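You operate a simulated robot arm through the tools that you are given. There is no shell and no other tool. Be economical: measure what you need, move in short steps, check, and stop when the job is done.

The job below is to be done with a simulated robot arm. You get a single attempt, and the scene is never put back.

Task
Swap the jig's valve for the yellow-banded one and clamp it.
Fine: The valves stand open, caps in the parts tray. Free both jig clamps first, stand the blue-banded valve on the bench, seat the new one square, lock both clamps. Set down upright: what you pick out.

The check looks at the end state, three seconds after you hand in, the way a careful person would. Anything else that was tipped, shoved, dropped, spilled or broken makes it a failure. Lids that push on must go on centred and level and be pressed home; caps that screw on are set level and turned clockwise until they are tight.

Robot
A 7-joint arm with a two-finger parallel gripper, fixed in place. Base frame: the origin is at the foot of the arm, x ahead of it, y to its left, z up; the work surface is at about z = 0.93. Lengths are in m, angles in degrees, forces in N, time in s.
With the tool pointing down near the work surface it reaches from about 0.22 to 0.68 m from the base axis. Its first joint turns from -66.0 to 66.0 degrees. Payload 2.4 kg.
The TCP is the grasp point between the finger pads, 0.03 m short of the fingertips. In the tool frame z runs along the fingers and y along their closing line. Largest opening 0.094 m; finger width 0.028, thickness 0.01; the body of the gripper, 0.05 by 0.096 m, starts 0.055 m behind the TCP.
Orientation is that of the tool frame in the base frame, as a unit quaternion [w, x, y, z]. With the fingers straight down and closing along the base's y, the tool's x points along the base's -x, its y along +y and its z along -z.

Tools
- The arm moves only by the tool drive_tool. Its argument "plan" is a list of rows, each a list of 2 entries, a list of its own where there are three numbers: the shift along the tool's x, y, z in m, then the turn, a rotation vector about the tool's x, y, z in degrees. In form: [[[x, y, z], [rx, ry, rz]], ...]. A call has 1 to 20 rows; each row is the pose to reach, as a shift and turn from the pose commanded when the call began, along the tool's axes at that moment. "gripper" is the finger opening in m, from 0 to 0.094, set as the call begins (left out, the last holds). Each row takes 0.2 s and may step no farther than 0.05 m and 8.6 degrees from the row before; otherwise, or with a gripper value out of range, the whole call is refused. Where a pose cannot be reached the arm comes as near as it can. A force on the tool above 40 N (or 10 N above the force at the start of the call, whichever is more), or a blocked arm, ends the call early, and 0.2 s more pass. Each finger travels about 0.153 m/s and halts on what it meets, pressing with about 39 N; the grip force reading is that of the motor and also rises with nothing between the fingers. The clock runs only during rows and for 0.2 s after the last one: add rows that repeat a pose to give the fingers time. The reply holds the time, the measured pose of the TCP, the force on the tool along the base axes, the opening and the grip force, in the units named above and with some noise, with the torque about the TCP (base axes, N m) and any sound that the robot's microphone picked up.
- Cameras (640 x 400 px; columns grow to the right, rows downward): "scene" is fixed at [0.0305, 0.4837, 1.4647]; the picture's right is [-0.81, -0.59, 0.00], its down [-0.29, 0.41, -0.87] and it looks along [0.51, -0.70, -0.50] (base axes); focal length 253 px, centre (320, 200). "wrist" rides on the gripper at [0.076, 0.014, -0.102] in the tool frame; the picture's right is [-0.18, 0.98, 0.00], its down [-0.75, -0.14, -0.64] and it looks along [-0.63, -0.12, 0.77] (tool axes); focal length 243 px, centre (320, 200). There is no depth. A picture from a camera that has moved, and an enlarged one, comes with that camera's place and axes in the base frame and with its lens. The place of the scene camera against the robot may be out by one fixed shift of up to 0.025 m in any direction.
- capture(camera): a new picture of that camera. The clock stands still meanwhile.
- close_up(camera, box): a new picture of the part [left, top, right, bottom] of that camera's present view, enlarged. The clock stands still meanwhile.
- job_done(): hands the job in; it is judged then, once.

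Go step by step. Nothing tells you positions but the pictures and the camera data: compare them with the known pose of the tool, close in by small moves and look again before you grip or let go. The budget is 120 turns and 76 pictures, counting those below and the enlarged ones. Unless the task says otherwise, let go and move clear before handing in, and close with one line.

The tools are called after "Request:" as name(argument=value, ...) on one line, values as JSON. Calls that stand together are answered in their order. drive_tool: Moves the arm, as the interface text tells. Its arguments: {"type":"object","properties":{"plan":{"type":"array"},"gripper":{"type":"number"}},"required":["plan"]} The other tools are called the same way: capture (camera) takes a picture; close_up (camera, box) takes an enlarged picture of a part of a camera's view; job_done () hands the job in.

At the start:

```text
clock: 0.0
ee_pos: [0.3354, 0.16, 1.3471]
orientation: [-0.001, -0.001, 1.0, 0.0]
force: [0.1, -0.1, 0.9]
moment: [-0.02, 0.0, -0.01]
gripper_width: 0.0939
finger_force: 0.0
```

scene: 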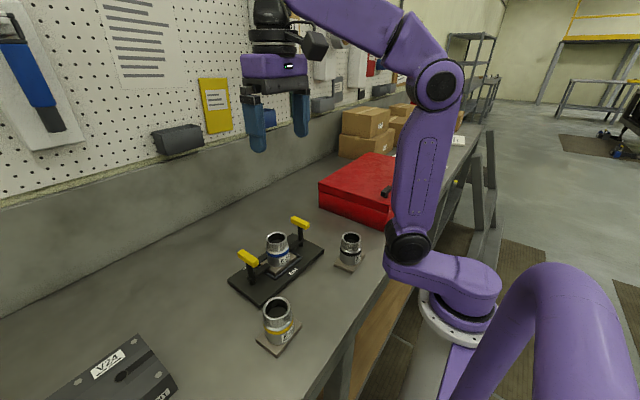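
wrist: 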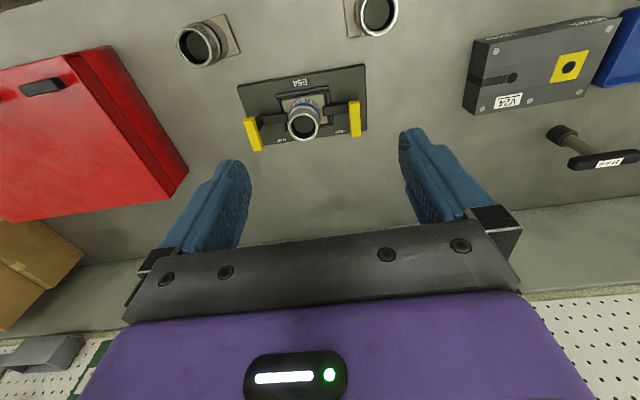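

The jig holds the blue-banded valve between two yellow-handled toggle clamps, and the yellow-banded valve and another valve stand on the bench. I'll look closer before I plan any moves.

Request:
close_up(camera="scene", box=[210, 200, 370, 360])

Request:
close_up(camera="wrist", box=[160, 0, 420, 170])

```text
2.50 times, centred on (290, 280) of scene
camera zoom: at [0.0305, 0.4837, 1.4647], right [-0.81, -0.59, 0.0], down [-0.29, 0.41, -0.87], along [0.51, -0.7, -0.5], focal length 632 px, centre (395, 0)
```

zoom: 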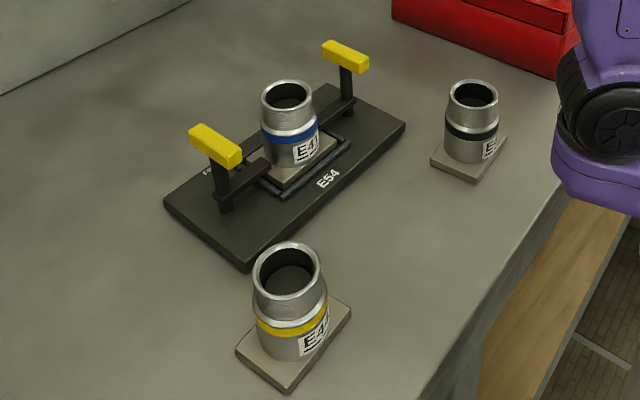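

```text
2.35 times, centred on (290, 85) of wrist
camera zoom: at [0.2602, 0.1738, 1.4486], right [0.18, 0.98, 0.0], down [0.75, -0.14, 0.64], along [0.63, -0.12, -0.77], focal length 571 px, centre (391, 471)
```

zoom: 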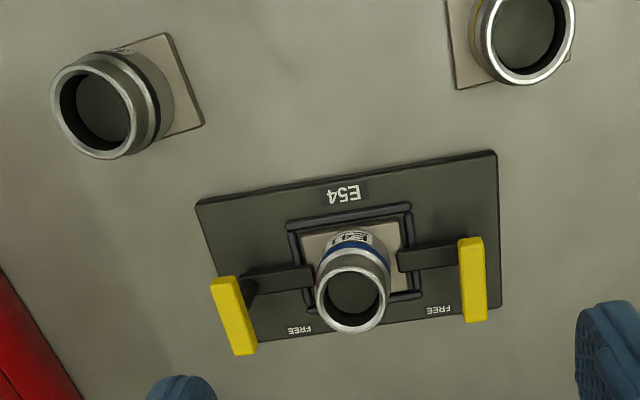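

I put the jig at about (0.42, 0.11), the yellow valve at about (0.30, 0.26) and the black one at about (0.29, -0.04). Next I'll bring the wrist camera lower to see how the clamps work.

Request:
drive_tool(plan=[[[0.006, -0.005, 0.045], [0, 0, 0]], [[0.012, -0.01, 0.09], [0, 0, 0]], [[0.018, -0.015, 0.135], [0, 0, 0]], [[0.024, -0.02, 0.18], [0, 0, 0]], [[0.03, -0.025, 0.22], [0, 0, 0]], [[0.03, -0.025, 0.22], [0, 0, 0]]])

Request:
capture(camera="wrist")

Request:
close_up(camera="scene", box=[220, 205, 340, 305])

```text
clock: 1.4
ee_pos: [0.3083, 0.1342, 1.1277]
orientation: [0.0, 0.0, 1.0, 0.0]
force: [-0.4, 0.0, -0.3]
moment: [-0.01, 0.04, -0.01]
gripper_width: 0.0938
finger_force: 0.0
```

```text
71 pictures are left
camera wrist: at [0.2308, 0.1489, 1.229], right [0.18, 0.98, 0.0], down [0.75, -0.14, 0.64], along [0.63, -0.12, -0.77], focal length 243 px, centre (320, 200)
```

wrist: 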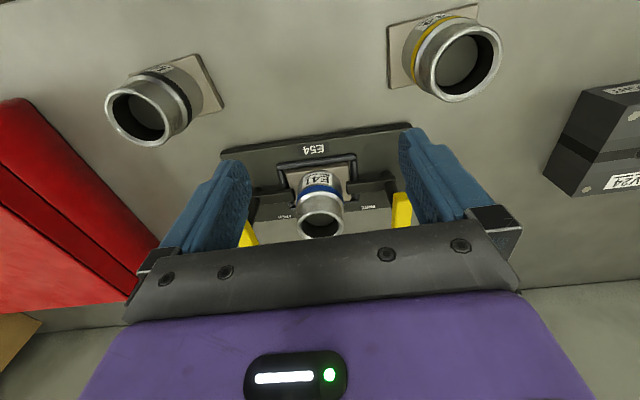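

```text
4.00 times, centred on (280, 255) of scene
camera zoom: at [0.0305, 0.4837, 1.4647], right [-0.81, -0.59, 0.0], down [-0.29, 0.41, -0.87], along [0.51, -0.7, -0.5], focal length 1012 px, centre (480, -20)
```

zoom: 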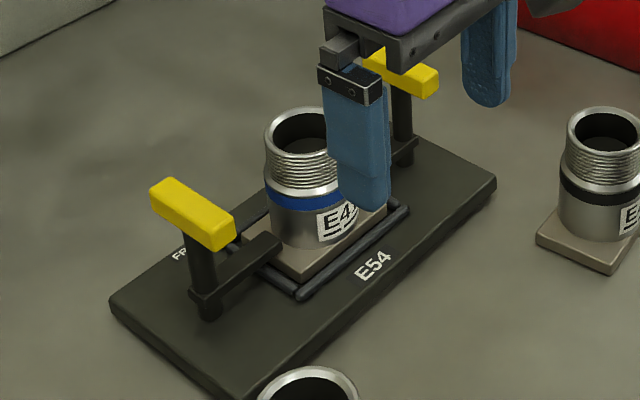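

Each clamp looks like a vertical post with a low arm and a yellow handle on top. I'll put the camera right above the jig to measure it.

Request:
drive_tool(plan=[[[-0.04, -0.007, -0.01], [0, 0, 0]], [[-0.08, -0.014, -0.02], [0, 0, 0]], [[-0.12, -0.021, -0.02], [0, 0, 0]], [[-0.16, -0.03, -0.02], [0, 0, 0]], [[-0.16, -0.03, -0.02], [0, 0, 0]]])

Request:
close_up(camera="wrist", box=[160, 0, 480, 200])

```text
clock: 2.6
ee_pos: [0.4675, 0.1041, 1.1465]
orientation: [-0.001, 0.0, 1.0, 0.0]
force: [0.4, -0.7, -0.2]
moment: [0.02, 0.01, 0.0]
gripper_width: 0.0941
finger_force: 0.1
```

```text
2.00 times, centred on (320, 100) of wrist
camera zoom: at [0.3907, 0.1182, 1.2483], right [0.18, 0.98, 0.0], down [0.75, -0.14, 0.64], along [0.63, -0.12, -0.77], focal length 485 px, centre (320, 400)
```

zoom: 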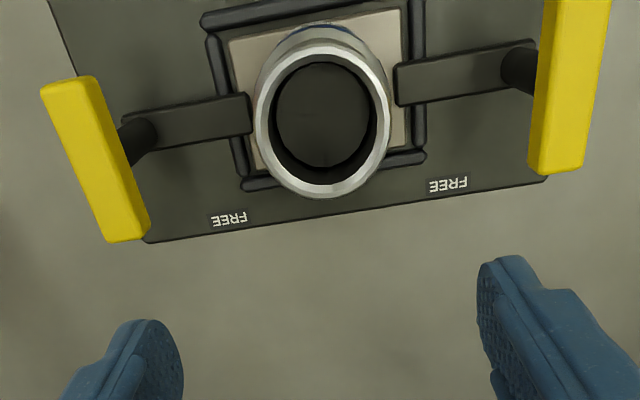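

The handles are T-bars centred on their posts: left at about (0.430, 0.013), right at about (0.438, 0.206), tops near z 1.018. The FREE marks mean the arms swing toward +x, so I'll go above the left handle first.

Request:
drive_tool(plan=[[[0.01, -0.025, 0.0], [0, 0, 0]], [[0.02, -0.05, 0.01], [0, 0, 1]], [[0.03, -0.075, 0.03], [0, 0, 2]], [[0.0375, -0.0908, 0.06], [0, 0, 3]], [[0.0375, -0.0908, 0.066], [0, 0, 3]]])

Request:
capture(camera="wrist")

Request:
close_up(camera="scene", box=[220, 180, 380, 280])

```text
clock: 3.8
ee_pos: [0.4296, 0.0138, 1.0804]
orientation: [0.0, 0.027, 1.0, 0.001]
force: [0.5, 0.1, 0.8]
moment: [-0.02, 0.03, -0.01]
gripper_width: 0.0937
finger_force: 0.1
```

```text
68 pictures are left
camera wrist: at [0.3531, 0.0319, 1.1824], right [0.24, 0.97, 0.0], down [0.74, -0.18, 0.64], along [0.62, -0.15, -0.77], focal length 243 px, centre (320, 200)
```

wrist: 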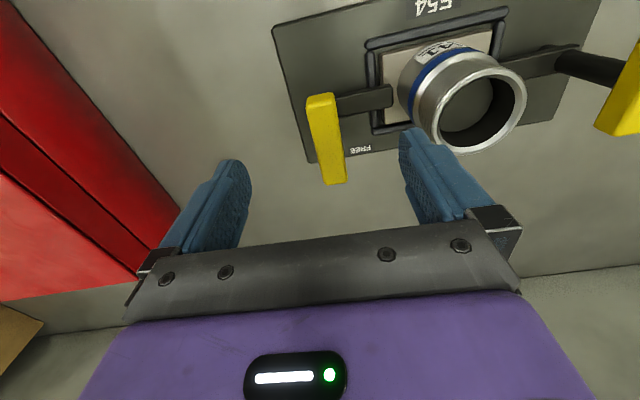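

```text
4.00 times, centred on (300, 230) of scene
camera zoom: at [0.0305, 0.4837, 1.4647], right [-0.81, -0.59, 0.0], down [-0.29, 0.41, -0.87], along [0.51, -0.7, -0.5], focal length 1012 px, centre (400, 80)
```

zoom: 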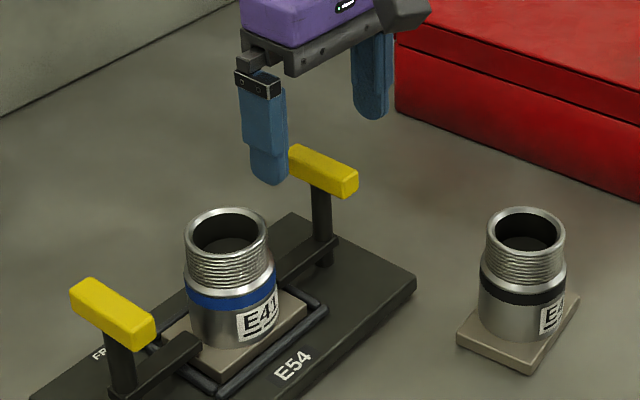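

The left handle is between the fingers, centred near (0.432, 0.016). I'll lower around it and check before gripping.

Request:
drive_tool(plan=[[[-0.003, 0.0025, 0.03], [0, 0, 1]], [[-0.003, 0.0025, 0.055], [0, 0, 1]], [[-0.003, 0.0025, 0.068], [0, 0, 1]], [[-0.003, 0.0025, 0.068], [0, 0, 1]]])

Request:
close_up(camera="scene", box=[220, 180, 380, 280])

Request:
capture(camera="wrist")

```text
clock: 4.8
ee_pos: [0.4331, 0.0168, 1.012]
orientation: [0.0, 0.035, 0.999, 0.0]
force: [-0.2, 0.0, -0.5]
moment: [0.0, 0.0, -0.02]
gripper_width: 0.094
finger_force: 0.0
```

```text
4.00 times, centred on (300, 230) of scene
camera zoom: at [0.0305, 0.4837, 1.4647], right [-0.81, -0.59, 0.0], down [-0.29, 0.41, -0.87], along [0.51, -0.7, -0.5], focal length 1012 px, centre (400, 80)
```

zoom: 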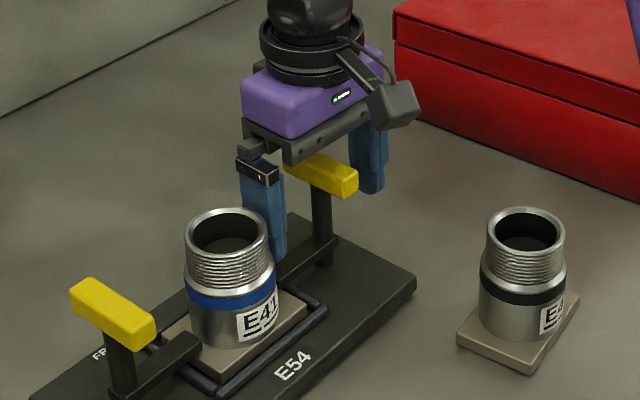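

```text
65 pictures are left
camera wrist: at [0.3567, 0.0359, 1.1151], right [0.25, 0.97, 0.0], down [0.74, -0.19, 0.64], along [0.62, -0.16, -0.77], focal length 243 px, centre (320, 200)
```

wrist: 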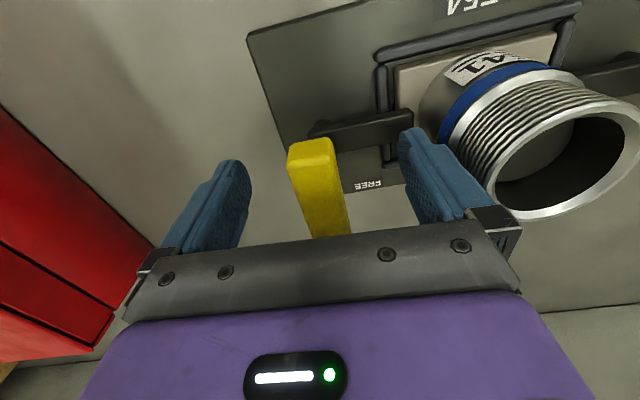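

The handle is well centred between the fingers, so I'll close on it.

Request:
drive_tool(plan=[[[0, 0, 0], [0, 0, 0]], [[0, 0, 0], [0, 0, 0]], [[0, 0, 0], [0, 0, 0]]], gripper=0.0)

```text
clock: 5.6
ee_pos: [0.4313, 0.0207, 1.013]
orientation: [0.001, 0.033, 0.999, 0.001]
force: [3.7, 26.0, 0.1]
moment: [-0.53, -0.14, -0.12]
gripper_width: 0.0226
finger_force: 39.1
```

The grip is solid, but the handle pushes the tool toward +y, so I'll shift about 5 mm that way to relieve it.

Request:
drive_tool(plan=[[[0, 0.003, 0], [0, 0, 0]], [[0, 0.005, 0], [0, 0, 0]], [[0, 0.005, 0], [0, 0, 0]]])

```text
clock: 6.4
ee_pos: [0.4316, 0.0206, 1.0136]
orientation: [0.001, 0.036, 0.999, -0.002]
force: [-5.1, 0.9, 6.9]
moment: [0.0, -0.97, 0.08]
gripper_width: 0.0224
finger_force: 38.9
```

The side force is gone, which puts the post at about (0.431, 0.0205). Now I'll try turning clockwise, with the arm moving toward FREE.

Request:
drive_tool(plan=[[[0, 0, 0], [0, 0, 4]], [[0, 0, 0], [0, 0, 8]], [[0, 0, 0], [0, 0, 12]], [[0, 0, 0], [0, 0, 16]], [[0, 0, 0], [0, 0, 20]]])

Request:
close_up(camera="wrist", box=[160, 0, 640, 300])

```text
clock: 7.5
ee_pos: [0.4329, 0.0181, 1.0142]
orientation: [0.0, 0.191, 0.982, -0.002]
force: [-6.2, -3.5, 5.1]
moment: [-0.05, -0.71, 0.05]
gripper_width: 0.0225
finger_force: 38.7
stopped in row 5: the force on the tool passed its limit at 41 N (the readings are from after the stop); the commanded pose is now the measured one
```

```text
1.33 times, centred on (400, 150) of wrist
camera zoom: at [0.3666, 0.0601, 1.1151], right [0.54, 0.84, 0.0], down [0.65, -0.41, 0.64], along [0.54, -0.35, -0.77], focal length 324 px, centre (213, 267)
```

zoom: 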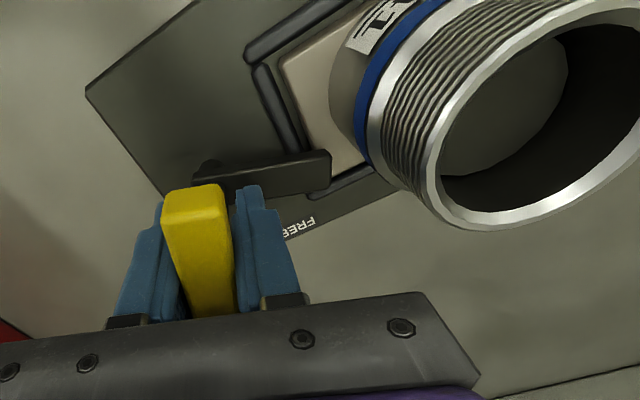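

The handle and arm turned together by about 18°. The pivot sits slightly off my TCP, at about (0.425, 0.016), so I'll turn on around that point.

Request:
drive_tool(plan=[[[-0.0006, -0.001, 0], [0, 0, 8]], [[-0.0011, -0.002, 0], [0, 0, 16]], [[-0.0014, -0.0031, 0], [0, 0, 24]], [[-0.0016, -0.0042, 0], [0, 0, 32]]])

```text
clock: 8.5
ee_pos: [0.4307, 0.0154, 1.0135]
orientation: [-0.001, 0.455, 0.891, -0.002]
force: [-25.7, 10.3, 17.3]
moment: [-0.4, -0.97, 0.12]
gripper_width: 0.0225
finger_force: 38.8
```

It has turned about 50° and still rotates well. I'll relieve the side load and go on to about 85°.

Request:
drive_tool(plan=[[[0.0027, -0.0006, 0], [0, 0, 0]], [[0.0025, -0.0014, 0], [0, 0, 8]], [[0.0022, -0.0021, 0], [0, 0, 16]], [[0.0022, -0.003, 0], [0, 0, 24]], [[0.0023, -0.0038, 0], [0, 0, 32]]])

Request:
capture(camera="wrist")

Request:
close_up(camera="scene", box=[220, 180, 380, 280])

```text
clock: 9.7
ee_pos: [0.4287, 0.0151, 1.0127]
orientation: [0.001, 0.683, 0.73, 0.0]
force: [-10.8, 11.5, 6.3]
moment: [-0.09, -0.27, 0.01]
gripper_width: 0.0225
finger_force: 39.1
```

```text
63 pictures are left
camera wrist: at [0.4369, 0.092, 1.1149], right [0.99, -0.12, 0.0], down [-0.09, -0.76, 0.64], along [-0.08, -0.64, -0.77], focal length 243 px, centre (320, 200)
```

wrist: 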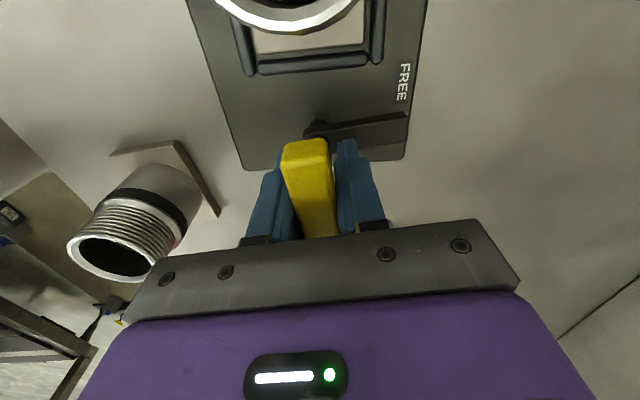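

```text
4.00 times, centred on (300, 230) of scene
camera zoom: at [0.0301, 0.484, 1.4646], right [-0.81, -0.59, 0.0], down [-0.29, 0.4, -0.87], along [0.51, -0.7, -0.5], focal length 1012 px, centre (400, 80)
```

zoom: 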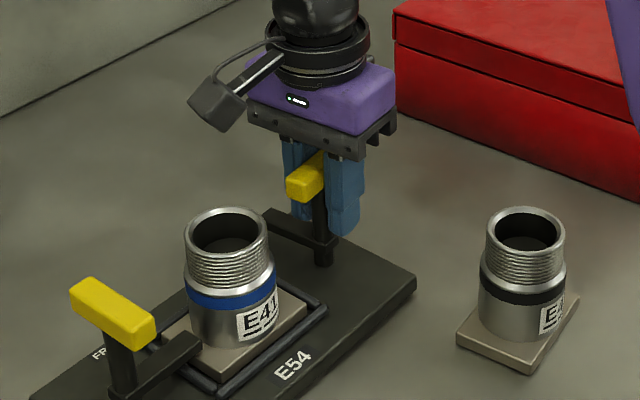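

The left arm has swung clear, about 82° from where it started. I'll turn a little more to get the full quarter turn, then release.

Request:
drive_tool(plan=[[[0.001, -0.0015, 0], [0, 0, 4]], [[0.001, -0.002, 0], [0, 0, 8]], [[0.001, -0.002, 0], [0, 0, 8]]])

```text
clock: 10.5
ee_pos: [0.4284, 0.0148, 1.0122]
orientation: [0.003, 0.731, 0.682, 0.0]
force: [11.5, 9.1, 1.0]
moment: [-1.16, 0.52, 1.03]
gripper_width: 0.0226
finger_force: 38.9
```

A torque has built up, so the left clamp is at its stop after about 90°. I'll open, rise and return to neutral yaw.

Request:
drive_tool(plan=[[[0, 0, 0], [0, 0, -2]], [[0, 0, 0], [0, 0, -2]], [[0, 0, 0], [0, 0, -2]], [[0, 0, -0.03], [0, 0, -2]], [[0, 0, -0.07], [0, 0, -2]], [[0, 0, -0.1], [0, 0, -2]]], gripper=0.094)

Request:
close_up(camera="wrist", box=[160, 0, 480, 200])

```text
clock: 11.9
ee_pos: [0.4265, 0.0156, 1.1135]
orientation: [-0.001, 0.72, 0.694, -0.001]
force: [1.0, 0.3, -0.9]
moment: [-0.02, 0.01, -0.03]
gripper_width: 0.0939
finger_force: 0.1
```

```text
2.00 times, centred on (320, 100) of wrist
camera zoom: at [0.4424, 0.0914, 1.2155], right [0.98, -0.22, 0.0], down [-0.17, -0.75, 0.64], along [-0.14, -0.63, -0.77], focal length 485 px, centre (320, 400)
```

zoom: 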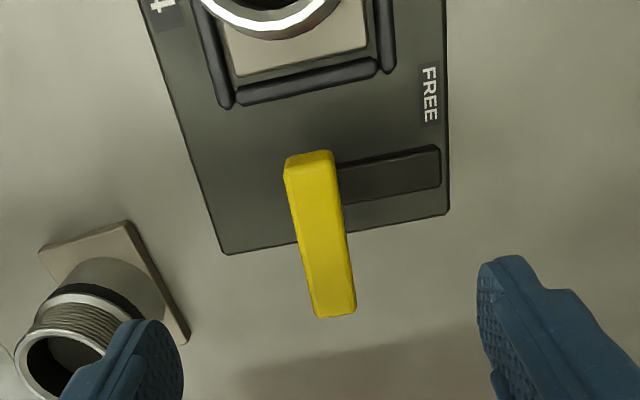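

The left arm is fully out. Now I'll go above the right handle, near (0.435, 0.207), and turn back to neutral yaw.

Request:
drive_tool(plan=[[[0.016, 0.0002, 0], [0, 0, -7.6]], [[0.032, 0.0004, 0], [0, 0, -15.2]], [[0.048, 0.0006, 0], [0, 0, -22.8]], [[0.064, 0.0008, 0], [0, 0, -30.4]], [[0.08, 0.001, 0], [0, 0, -38]], [[0.096, 0.0012, 0], [0, 0, -45.6]], [[0.112, 0.0014, 0], [0, 0, -53.2]], [[0.128, 0.0016, 0], [0, 0, -60.8]], [[0.144, 0.0018, 0], [0, 0, -68.4]], [[0.16, 0.002, 0], [0, 0, -76]], [[0.176, 0.0022, 0], [0, 0, -83.6]], [[0.191, 0.0023, 0], [0, 0, -90]], [[0.191, 0.0023, 0.02], [0, 0, -90]], [[0.191, 0.0023, 0.02], [0, 0, -90]]])

Request:
capture(camera="wrist")

```text
clock: 14.9
ee_pos: [0.4359, 0.206, 1.0929]
orientation: [0.0, 0.017, 1.0, -0.002]
force: [-0.7, -0.3, 0.0]
moment: [0.0, 0.0, -0.02]
gripper_width: 0.0939
finger_force: 0.0
```

```text
60 pictures are left
camera wrist: at [0.3592, 0.2227, 1.1943], right [0.22, 0.98, 0.0], down [0.75, -0.17, 0.64], along [0.63, -0.14, -0.77], focal length 243 px, centre (320, 200)
```

wrist: 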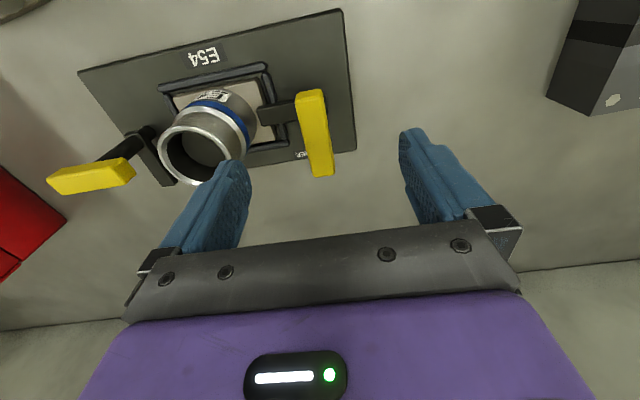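

The right handle is near (0.439, 0.204), at about -4°. I'll lower over it with a narrower opening to stay clear of the valve.

Request:
drive_tool(plan=[[[-0.003, -0.002, 0], [0, 0, 2]], [[-0.003, -0.002, 0.03], [0, 0, 2]], [[-0.003, -0.002, 0.06], [0, 0, 2]], [[-0.003, -0.002, 0.081], [0, 0, 2]], [[-0.003, -0.002, 0.081], [0, 0, 2]]], gripper=0.07)

Request:
capture(camera="wrist")

```text
clock: 16.1
ee_pos: [0.4385, 0.203, 1.013]
orientation: [0.0, 0.036, 0.999, 0.0]
force: [-0.4, 0.5, -0.1]
moment: [-0.01, 0.01, 0.01]
gripper_width: 0.0696
finger_force: 0.2
```

```text
59 pictures are left
camera wrist: at [0.3627, 0.2229, 1.1135], right [0.25, 0.97, 0.0], down [0.74, -0.19, 0.64], along [0.62, -0.16, -0.77], focal length 243 px, centre (320, 200)
```

wrist: 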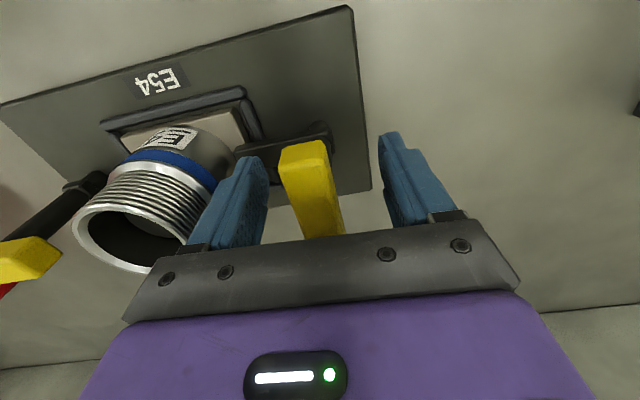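

The handle looks close to centred, so I'll close and read the forces.

Request:
drive_tool(plan=[[[0, 0, 0], [0, 0, 0]], [[0, 0, 0], [0, 0, 0]], [[0, 0, 0], [0, 0, 0]]], gripper=0.0)

```text
clock: 16.9
ee_pos: [0.4378, 0.2047, 1.011]
orientation: [-0.001, 0.033, 0.999, -0.001]
force: [0.3, 3.2, 0.5]
moment: [0.04, -0.52, 0.85]
gripper_width: 0.0227
finger_force: 38.8
```

The grip is good with little side load. I'll start turning counterclockwise.

Request:
drive_tool(plan=[[[0, 0, 0], [0, 0, -5]], [[0, 0, 0], [0, 0, -10]], [[0, 0, 0], [0, 0, -15]], [[0, 0, 0], [0, 0, -20]]])

```text
clock: 17.9
ee_pos: [0.4379, 0.2054, 1.0121]
orientation: [0.0, -0.14, 0.99, -0.001]
force: [1.5, 13.1, 0.6]
moment: [-0.33, 0.66, -0.06]
gripper_width: 0.0225
finger_force: 38.7
```

It turns easily, with a small drift toward +y. I'll continue with a correction for that.

Request:
drive_tool(plan=[[[0.0002, 0.0023, 0], [0, 0, 0]], [[0.0002, 0.0032, 0], [0, 0, -8]], [[0.0002, 0.004, 0], [0, 0, -16]], [[0.0004, 0.0045, 0], [0, 0, -24]], [[0.0006, 0.005, 0], [0, 0, -32]], [[0.001, 0.0053, 0], [0, 0, -40]]])

```text
clock: 19.3
ee_pos: [0.4358, 0.2074, 1.0117]
orientation: [0.0, -0.469, 0.883, -0.001]
force: [2.6, -9.3, 0.1]
moment: [1.0, -0.43, 0.01]
gripper_width: 0.0226
finger_force: 38.9
```

It has turned about 60°, so I'll finish the quarter turn.

Request:
drive_tool(plan=[[[0.0003, 0.0003, 0], [0, 0, -8]], [[0.0005, 0.0007, 0], [0, 0, -16]], [[0.0008, 0.001, 0], [0, 0, -24]], [[0.001, 0.0014, 0], [0, 0, -31]], [[0.001, 0.0014, 0], [0, 0, -31]]])

Request:
capture(camera="wrist")

```text
clock: 20.5
ee_pos: [0.4348, 0.2078, 1.0111]
orientation: [-0.001, -0.689, 0.725, 0.0]
force: [1.2, -7.4, 3.2]
moment: [0.07, -0.03, 0.05]
gripper_width: 0.0226
finger_force: 38.6
```

```text
58 pictures are left
camera wrist: at [0.4153, 0.133, 1.1139], right [-0.97, 0.23, 0.0], down [0.18, 0.75, 0.64], along [0.15, 0.62, -0.77], focal length 243 px, centre (320, 200)
```

wrist: 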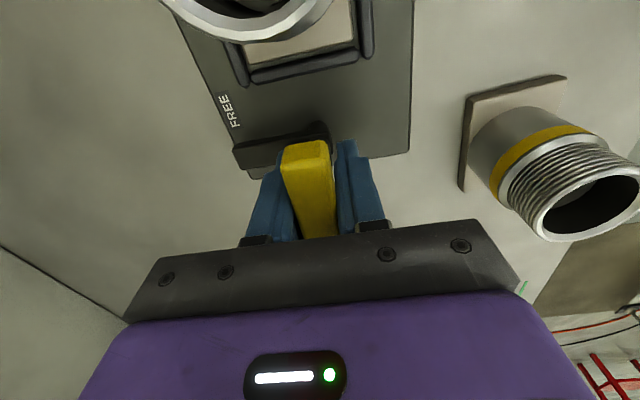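

The right arm is out by about 90°. I'll release it, rise and return to neutral yaw.

Request:
drive_tool(plan=[[[0, 0, 0], [0, 0, 0]], [[0, 0, 0], [0, 0, 0]], [[0, 0, 0], [0, 0, 0]], [[0, 0, -0.04], [0, 0, 0]], [[0, 0, -0.08], [0, 0, 0]], [[0, 0, -0.12], [0, 0, 0]], [[0, 0, -0.12], [0, 0, 0]]], gripper=0.094)

```text
clock: 22.1
ee_pos: [0.4335, 0.208, 1.1319]
orientation: [-0.001, -0.687, 0.726, -0.001]
force: [-0.5, -0.8, -0.6]
moment: [0.0, -0.01, -0.01]
gripper_width: 0.0939
finger_force: 0.0
```

Both clamps are free. Next I'll go above the blue valve, keeping this yaw so the fingers close along x, clear of the handles.

Request:
drive_tool(plan=[[[0.03, 0.0002, 0], [0, 0, 0]], [[0.06, 0.0004, 0], [0, 0, 0]], [[0.096, 0.0007, 0], [0, 0, 0]], [[0.096, 0.0007, 0.02], [0, 0, 0]], [[0.096, 0.0007, 0.02], [0, 0, 0]]])

Request:
capture(camera="wrist")

Request:
close_up(camera="scene", box=[200, 200, 360, 300])

```text
clock: 23.3
ee_pos: [0.4291, 0.1115, 1.1121]
orientation: [0.0, -0.688, 0.726, 0.0]
force: [0.6, -0.1, -0.3]
moment: [0.01, -0.01, -0.01]
gripper_width: 0.094
finger_force: 0.1
```

```text
57 pictures are left
camera wrist: at [0.4093, 0.0365, 1.2138], right [-0.97, 0.24, 0.0], down [0.18, 0.75, 0.64], along [0.15, 0.62, -0.77], focal length 243 px, centre (320, 200)
```

wrist: 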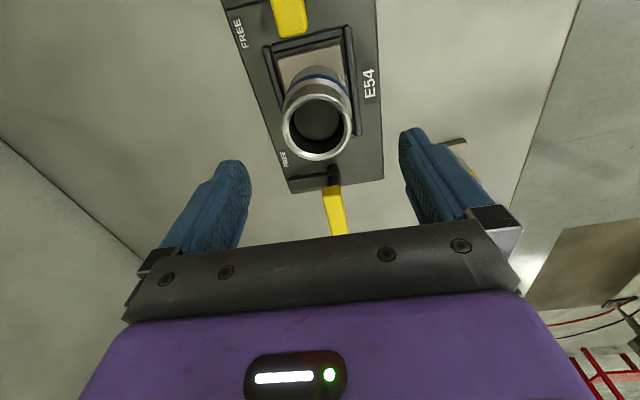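

```text
4.00 times, centred on (280, 250) of scene
camera zoom: at [0.0305, 0.4837, 1.4647], right [-0.81, -0.59, 0.0], down [-0.29, 0.41, -0.87], along [0.51, -0.7, -0.5], focal length 1012 px, centre (480, 0)
```

zoom: 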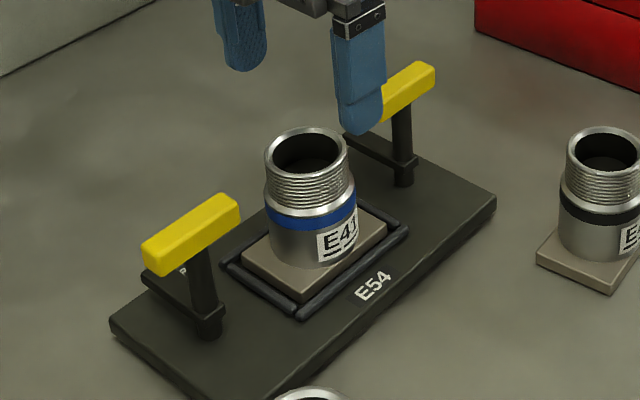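

The valve is centred under the gripper. I'll lower to z ≈ 1.0, which keeps the fingertips above the pallet plate, and check before closing.

Request:
drive_tool(plan=[[[0, 0, 0.04], [0, 0, 0]], [[0, 0, 0.075], [0, 0, 0]], [[0, 0, 0.1], [0, 0, 0]], [[0, 0, 0.111], [0, 0, 0]], [[0, 0, 0.111], [0, 0, 0]]])

Request:
capture(camera="wrist")

Request:
close_up(camera="scene", box=[200, 200, 360, 300])

```text
clock: 24.5
ee_pos: [0.4276, 0.1123, 1.0021]
orientation: [-0.001, -0.688, 0.726, 0.0]
force: [0.2, 0.2, 0.3]
moment: [0.0, 0.01, -0.01]
gripper_width: 0.094
finger_force: 0.0
```

```text
55 pictures are left
camera wrist: at [0.4096, 0.0365, 1.1029], right [-0.97, 0.24, 0.0], down [0.18, 0.75, 0.64], along [0.15, 0.62, -0.77], focal length 243 px, centre (320, 200)
```

wrist: 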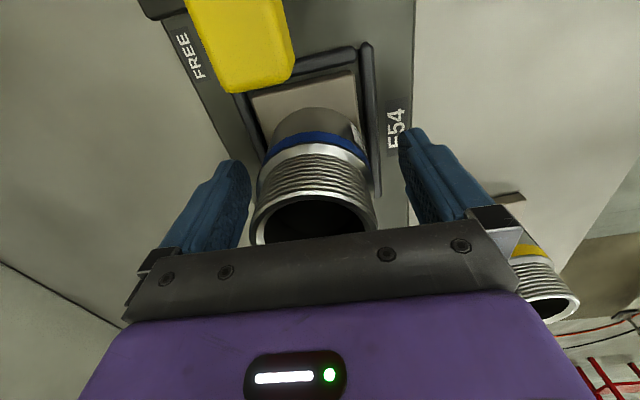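

```text
4.00 times, centred on (280, 250) of scene
camera zoom: at [0.0305, 0.4837, 1.4647], right [-0.81, -0.59, 0.0], down [-0.29, 0.41, -0.87], along [0.51, -0.7, -0.5], focal length 1012 px, centre (480, 0)
```

zoom: 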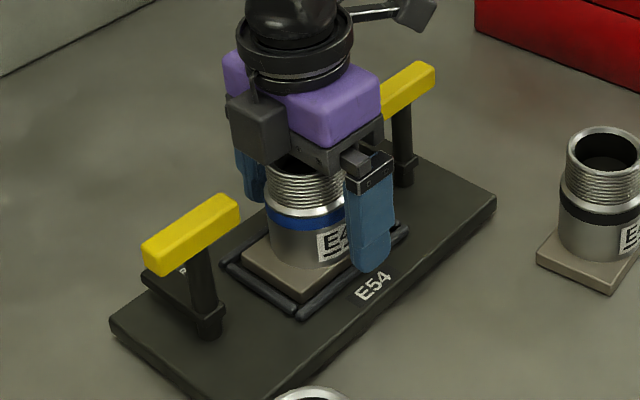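

The valve body is between the fingers, perhaps 2 mm toward +x. I'll adjust and close.

Request:
drive_tool(plan=[[[0, -0.002, 0], [0, 0, 0]], [[0, -0.002, 0], [0, 0, 0]], [[0, -0.002, 0], [0, 0, 0]], [[0, -0.002, 0], [0, 0, 0]]], gripper=0.03)

```text
clock: 25.5
ee_pos: [0.428, 0.1112, 1.0013]
orientation: [0.0, -0.688, 0.725, 0.0]
force: [-3.5, -0.3, 4.2]
moment: [0.2, -0.02, 0.14]
gripper_width: 0.0596
finger_force: 39.2
```

It's gripped at a width of 0.0596 with little side force. I'll lift straight up.

Request:
drive_tool(plan=[[[0, 0, -0.01], [0, 0, 0]], [[0, 0, -0.02], [0, 0, 0]], [[0, 0, -0.04], [0, 0, 0]], [[0, 0, -0.07], [0, 0, 0]], [[0, 0, -0.1], [0, 0, 0]], [[0, 0, -0.1], [0, 0, 0]]])

Request:
capture(camera="scene")

```text
clock: 26.9
ee_pos: [0.4298, 0.1126, 1.1006]
orientation: [-0.001, -0.687, 0.726, -0.001]
force: [-0.3, 0.0, -6.1]
moment: [0.01, 0.02, -0.01]
gripper_width: 0.0596
finger_force: 39.5
```

```text
53 pictures are left
```

scene: 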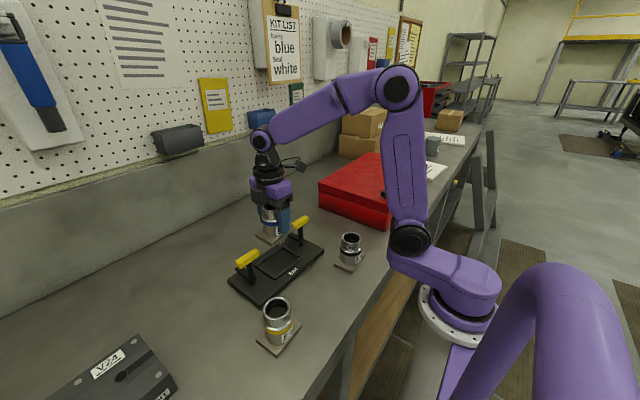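

The blue valve is up and upright. I'll carry it over the clear bench behind the jig, to about (0.57, 0.11).

Request:
drive_tool(plan=[[[-0.002, -0.035, 0], [0, 0, 0]], [[-0.0035, -0.07, 0], [0, 0, 0]], [[-0.005, -0.105, 0], [0, 0, 0]], [[-0.007, -0.145, 0], [0, 0, 0]], [[-0.007, -0.145, 0.04], [0, 0, 0]], [[-0.007, -0.145, 0.08], [0, 0, 0]], [[-0.007, -0.145, 0.095], [0, 0, 0]], [[-0.007, -0.145, 0.095], [0, 0, 0]]])

Request:
close_up(camera="scene", box=[180, 160, 340, 260])

Request:
capture(camera="wrist")

```text
clock: 28.7
ee_pos: [0.576, 0.1119, 1.0066]
orientation: [-0.001, -0.688, 0.726, -0.001]
force: [-0.9, -0.6, -5.9]
moment: [0.03, 0.03, -0.01]
gripper_width: 0.0597
finger_force: 39.2
```

```text
4.00 times, centred on (260, 210) of scene
camera zoom: at [0.0306, 0.4837, 1.4647], right [-0.81, -0.59, 0.0], down [-0.29, 0.41, -0.87], along [0.51, -0.7, -0.5], focal length 1012 px, centre (560, 160)
```

zoom: 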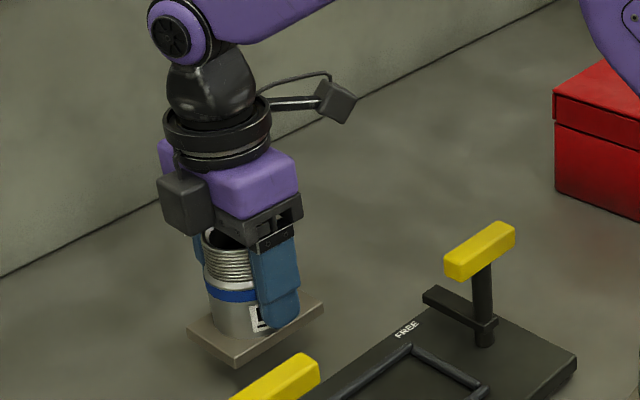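

```text
51 pictures are left
camera wrist: at [0.5571, 0.0367, 1.1082], right [-0.97, 0.24, 0.0], down [0.18, 0.75, 0.64], along [0.15, 0.62, -0.77], focal length 243 px, centre (320, 200)
```

wrist: 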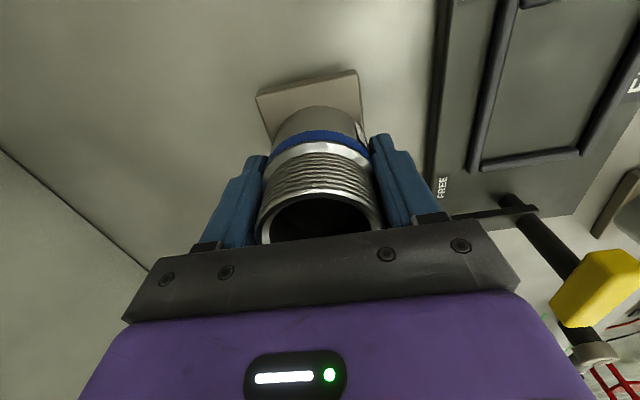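

The valve is clear of the jig with the pallet still above the bench. I'll lower in small steps to touch down.

Request:
drive_tool(plan=[[[0, 0, 0.005], [0, 0, 0]], [[0, 0, 0.01], [0, 0, 0]], [[0, 0, 0.014], [0, 0, 0]], [[0, 0, 0.017], [0, 0, 0]], [[0, 0, 0.017], [0, 0, 0]]])

```text
clock: 29.9
ee_pos: [0.5766, 0.1114, 0.9884]
orientation: [0.0, -0.688, 0.726, 0.0]
force: [0.3, 0.1, -5.7]
moment: [0.02, -0.03, 0.0]
gripper_width: 0.0597
finger_force: 39.0
```

Request:
drive_tool(plan=[[[0, 0, 0.002], [0, 0, 0]], [[0, 0, 0.003], [0, 0, 0]], [[0, 0, 0.004], [0, 0, 0]], [[0, 0, 0.004], [0, 0, 0]]])

Request:
close_up(camera="scene", box=[200, 200, 280, 250])

```text
clock: 30.9
ee_pos: [0.5753, 0.1107, 0.9848]
orientation: [0.0, -0.688, 0.725, 0.001]
force: [-0.5, -0.9, -6.1]
moment: [0.0, 0.02, 0.03]
gripper_width: 0.0596
finger_force: 38.5
```

```text
8.00 times, centred on (240, 225) of scene
camera zoom: at [0.0306, 0.4837, 1.4647], right [-0.81, -0.59, 0.0], down [-0.29, 0.41, -0.87], along [0.51, -0.7, -0.5], focal length 2024 px, centre (960, 0)
```

zoom: 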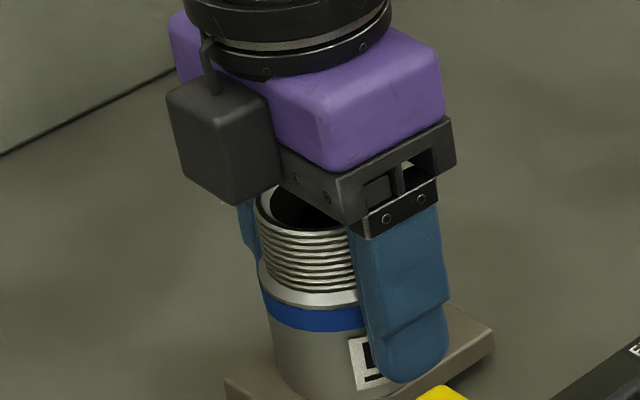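

The pallet is not touching yet (force still -6 N), so I'll keep lowering in millimetre steps.

Request:
drive_tool(plan=[[[0, 0, 0.001], [0, 0, 0]], [[0, 0, 0.002], [0, 0, 0]], [[0, 0, 0.003], [0, 0, 0]], [[0, 0, 0.004], [0, 0, 0]], [[0, 0, 0.004], [0, 0, 0]]])

```text
clock: 32.1
ee_pos: [0.5759, 0.1118, 0.9805]
orientation: [-0.001, -0.687, 0.727, -0.002]
force: [-1.2, -0.8, 1.8]
moment: [0.1, 0.29, 0.03]
gripper_width: 0.0597
finger_force: 38.6
```

It's touching down now, with the load off the tool. I'll open and rise straight up.

Request:
drive_tool(plan=[[[0, 0, 0], [0, 0, 0]], [[0, 0, 0], [0, 0, 0]], [[0, 0, 0], [0, 0, 0]], [[0, 0, -0.03], [0, 0, 0]], [[0, 0, -0.07], [0, 0, 0]], [[0, 0, -0.11], [0, 0, 0]], [[0, 0, -0.15], [0, 0, 0]], [[0, 0, -0.15], [0, 0, 0]]], gripper=0.094)

Request:
capture(camera="scene")

```text
clock: 33.9
ee_pos: [0.5753, 0.1118, 1.1318]
orientation: [-0.001, -0.687, 0.726, 0.0]
force: [0.4, 0.2, 0.2]
moment: [-0.03, -0.01, 0.02]
gripper_width: 0.0939
finger_force: 0.0
```

```text
49 pictures are left
```

scene: 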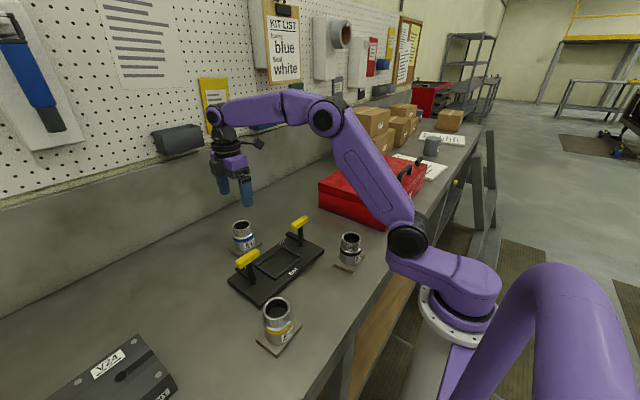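

The blue valve stands upright on the bench. Now I'll move the camera over the empty nest to measure it.

Request:
drive_tool(plan=[[[-0.01, 0.044, 0], [0, 0, 0]], [[-0.02, 0.088, 0], [0, 0, 0]], [[-0.0315, 0.132, 0], [0, 0, 0]], [[-0.0315, 0.132, 0], [0, 0, 0]]])

Request:
close_up(camera="wrist", box=[200, 0, 440, 150])

```text
clock: 34.9
ee_pos: [0.4452, 0.1491, 1.1311]
orientation: [0.0, -0.688, 0.726, -0.001]
force: [-0.3, -0.6, 0.7]
moment: [0.02, -0.03, -0.01]
gripper_width: 0.094
finger_force: 0.0
```

```text
2.67 times, centred on (320, 75) of wrist
camera zoom: at [0.4271, 0.075, 1.2332], right [-0.97, 0.24, 0.0], down [0.18, 0.75, 0.64], along [0.15, 0.62, -0.77], focal length 647 px, centre (320, 533)
```

zoom: 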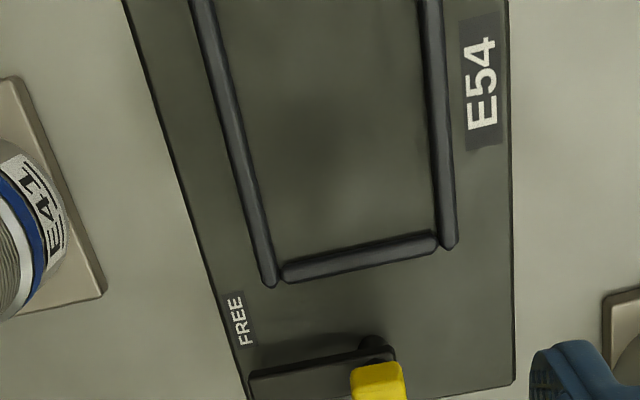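

Only part of the nest shows, so I'll step back in y to see all of it.

Request:
drive_tool(plan=[[[0.035, 0, 0], [0, 0, 0]], [[0.065, 0, -0.01], [0, 0, 0]], [[0.065, 0, -0.01], [0, 0, 0]]])

Request:
close_up(camera="wrist", box=[200, 0, 440, 150])

```text
clock: 35.7
ee_pos: [0.4409, 0.0858, 1.1407]
orientation: [-0.001, -0.688, 0.726, -0.001]
force: [-0.2, -0.2, -0.1]
moment: [0.0, 0.01, -0.02]
gripper_width: 0.0943
finger_force: 0.2
```

```text
2.67 times, centred on (320, 75) of wrist
camera zoom: at [0.4229, 0.0096, 1.2429], right [-0.97, 0.24, 0.0], down [0.18, 0.75, 0.64], along [0.15, 0.62, -0.77], focal length 647 px, centre (320, 533)
```

zoom: 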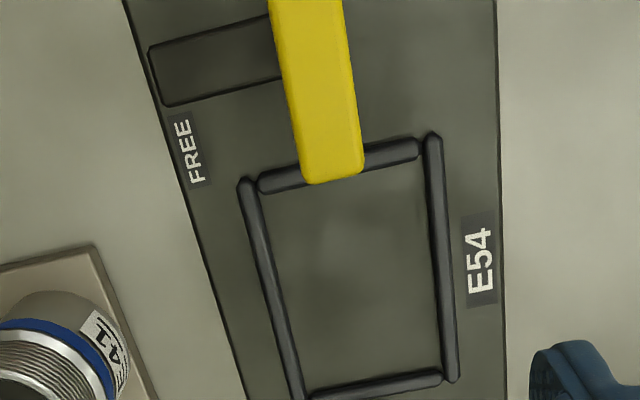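

The nest interior is about 0.066 (x) by 0.09 (y), centred near (0.430, 0.1115) and turned about -2.3°, with its floor 20 mm above the bench. Next I'll look at the yellow valve from above.

Request:
drive_tool(plan=[[[-0.0274, 0.0277, 0], [0, 0, 0]], [[-0.0547, 0.0554, 0], [0, 0, 0]], [[-0.0821, 0.0831, 0], [0, 0, 0]], [[-0.1094, 0.1108, 0], [0, 0, 0]], [[-0.1368, 0.1385, 0], [0, 0, 0]], [[-0.1368, 0.1385, 0], [0, 0, 0]]])

Request:
close_up(camera="wrist", box=[160, 0, 480, 200])

Request:
close_up(camera="scene", box=[230, 280, 330, 360])

```text
clock: 37.1
ee_pos: [0.3112, 0.2299, 1.1391]
orientation: [0.0, -0.688, 0.726, -0.001]
force: [0.4, 0.0, 0.5]
moment: [-0.02, 0.01, -0.02]
gripper_width: 0.0938
finger_force: 0.0
```

```text
2.00 times, centred on (320, 100) of wrist
camera zoom: at [0.292, 0.155, 1.2415], right [-0.97, 0.24, 0.0], down [0.18, 0.75, 0.64], along [0.15, 0.62, -0.77], focal length 485 px, centre (320, 400)
```

zoom: 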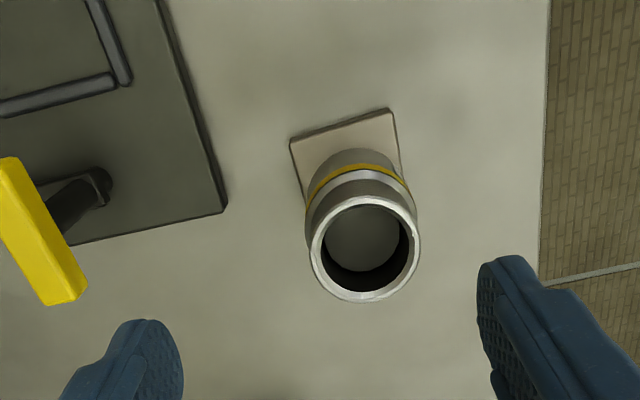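

```text
5.00 times, centred on (280, 320) of scene
camera zoom: at [0.0305, 0.4837, 1.4647], right [-0.81, -0.59, 0.0], down [-0.29, 0.41, -0.87], along [0.51, -0.7, -0.5], focal length 1265 px, centre (520, -400)
```

zoom: 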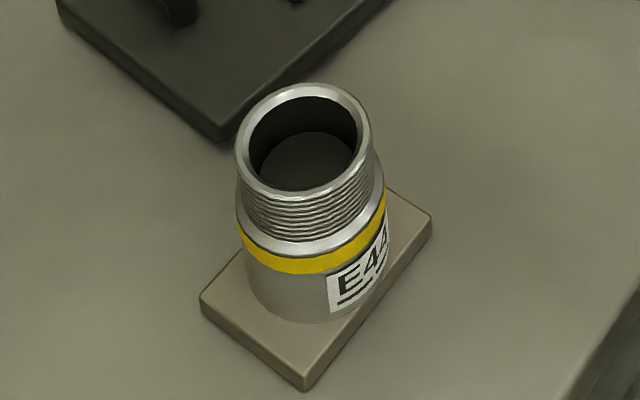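

The yellow valve's rim is at (0.2935, 0.2563) and its pallet is turned about +2.5°. I'll move over it and turn so the fingers line up with the pallet.

Request:
drive_tool(plan=[[[-0.0127, 0.0095, 0], [0, 0, -3]], [[-0.0254, 0.0191, 0], [0, 0, -5.5]], [[-0.0254, 0.0191, 0.03], [0, 0, -5.5]], [[-0.0254, 0.0191, 0.03], [0, 0, -5.5]]])

Request:
capture(camera="wrist")

```text
clock: 38.1
ee_pos: [0.293, 0.2555, 1.1095]
orientation: [0.001, 0.722, -0.692, 0.0]
force: [-0.1, -0.5, 0.5]
moment: [-0.05, 0.01, 0.0]
gripper_width: 0.0942
finger_force: 0.0
```

```text
44 pictures are left
camera wrist: at [0.282, 0.1793, 1.2116], right [-0.99, 0.14, 0.0], down [0.11, 0.76, 0.64], along [0.09, 0.63, -0.77], focal length 243 px, centre (320, 200)
```

wrist: 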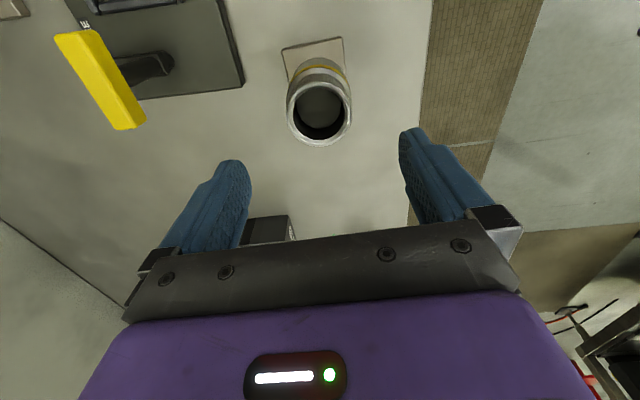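

The valve lines up well under the gripper. I'll lower to the same grip height above the bench as for the blue one, about z 0.981.

Request:
drive_tool(plan=[[[0.001, 0, 0.04], [0, 0, 0]], [[0.001, 0, 0.08], [0, 0, 0]], [[0.001, 0, 0.11], [0, 0, 0]], [[0.001, 0, 0.1285], [0, 0, 0]], [[0.001, 0, 0.1285], [0, 0, 0]]])

Request:
capture(camera="wrist")

```text
clock: 39.3
ee_pos: [0.2933, 0.2553, 0.981]
orientation: [0.0, 0.722, -0.692, 0.001]
force: [-0.3, -0.4, -0.1]
moment: [0.04, -0.04, -0.02]
gripper_width: 0.094
finger_force: 0.1
```

```text
43 pictures are left
camera wrist: at [0.282, 0.1778, 1.0838], right [-0.99, 0.14, 0.0], down [0.11, 0.76, 0.64], along [0.09, 0.63, -0.77], focal length 243 px, centre (320, 200)
```

wrist: 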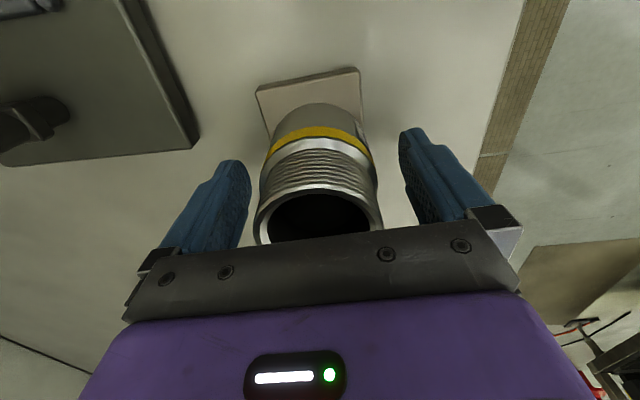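

The view nearly matches the blue valve in the hand, with the yellow about 2 mm nearer -y. I'll adjust and close.

Request:
drive_tool(plan=[[[0.002, 0, 0], [0, 0, 0]], [[0.002, 0, 0], [0, 0, 0]], [[0.002, 0, 0], [0, 0, 0]], [[0.002, 0, 0], [0, 0, 0]]], gripper=0.03)

```text
clock: 40.3
ee_pos: [0.2929, 0.2522, 0.981]
orientation: [0.001, 0.722, -0.692, 0.0]
force: [1.0, 0.7, -0.5]
moment: [0.13, -0.11, -0.03]
gripper_width: 0.0597
finger_force: 38.7
```

It's gripped with almost no force. I'll lift, turn back to the jig's angle and inspect it in the hand.

Request:
drive_tool(plan=[[[0, 0, -0.015], [0, 0, 0]], [[0, 0, -0.04], [0, 0, 0]], [[0, 0, -0.08], [0, 0, 0]], [[0, 0, -0.12], [0, 0, 2.5]], [[0, 0, -0.12], [0, 0, 5.4]], [[0, 0, -0.12], [0, 0, 5.4]]])

Request:
close_up(camera="wrist", box=[200, 50, 440, 200])

```text
clock: 41.7
ee_pos: [0.2943, 0.2535, 1.1025]
orientation: [0.0, -0.688, 0.726, -0.001]
force: [0.1, 0.0, -6.8]
moment: [0.0, 0.03, 0.01]
gripper_width: 0.0594
finger_force: 38.8
```

```text
2.67 times, centred on (320, 125) of wrist
camera zoom: at [0.2749, 0.1773, 1.2045], right [-0.97, 0.24, 0.0], down [0.18, 0.75, 0.64], along [0.15, 0.62, -0.77], focal length 647 px, centre (320, 400)
```

zoom: 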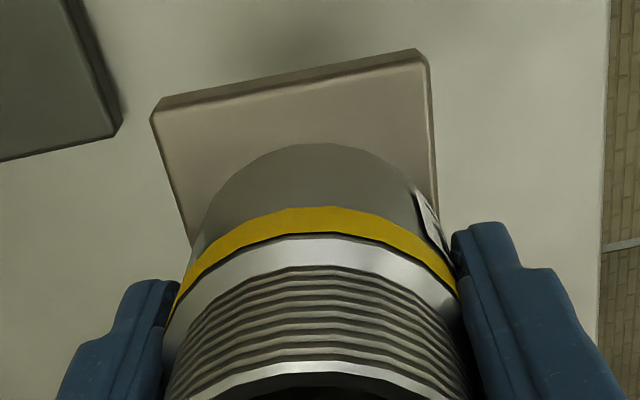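

It sits in the hand almost exactly as the blue one did. I'll carry it over the nest, well above the handles.

Request:
drive_tool(plan=[[[0.0268, -0.0286, -0.015], [0, 0, 0]], [[0.0536, -0.0572, -0.02], [0, 0, 0]], [[0.0805, -0.0857, -0.02], [0, 0, 0]], [[0.1073, -0.1143, -0.02], [0, 0, 0]], [[0.1341, -0.1429, -0.01], [0, 0, 0]], [[0.1341, -0.1429, 0.03], [0, 0, 0]], [[0.1341, -0.1429, 0.06], [0, 0, 0]], [[0.1341, -0.1429, 0.08], [0, 0, 0]], [[0.1341, -0.1429, 0.08], [0, 0, 0]]])

Request:
close_up(camera="wrist", box=[200, 0, 440, 150])

Request:
close_up(camera="scene", box=[220, 220, 340, 300])

```text
clock: 43.7
ee_pos: [0.4299, 0.1115, 1.0215]
orientation: [0.0, -0.688, 0.726, -0.002]
force: [-0.6, -0.6, -5.5]
moment: [-0.01, 0.02, 0.0]
gripper_width: 0.0594
finger_force: 39.1
```

```text
2.67 times, centred on (320, 75) of wrist
camera zoom: at [0.4105, 0.0355, 1.1241], right [-0.97, 0.23, 0.0], down [0.18, 0.75, 0.64], along [0.15, 0.62, -0.77], focal length 647 px, centre (320, 533)
```

zoom: 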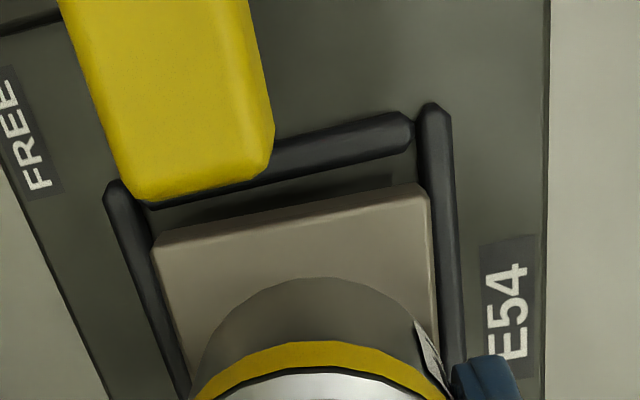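

```text
5.00 times, centred on (280, 260) of scene
camera zoom: at [0.0306, 0.4837, 1.4647], right [-0.81, -0.59, 0.0], down [-0.29, 0.41, -0.87], along [0.51, -0.7, -0.5], focal length 1265 px, centre (520, -100)
```

zoom: 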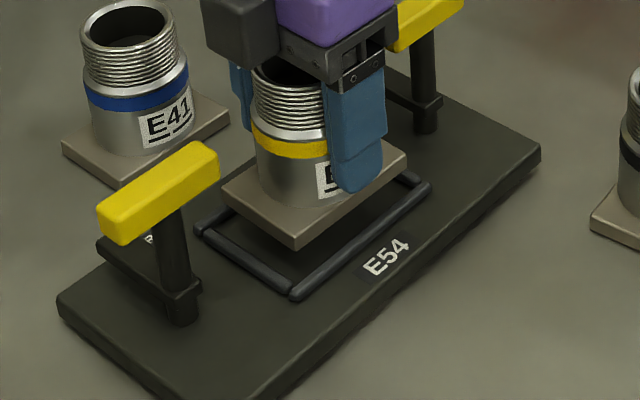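

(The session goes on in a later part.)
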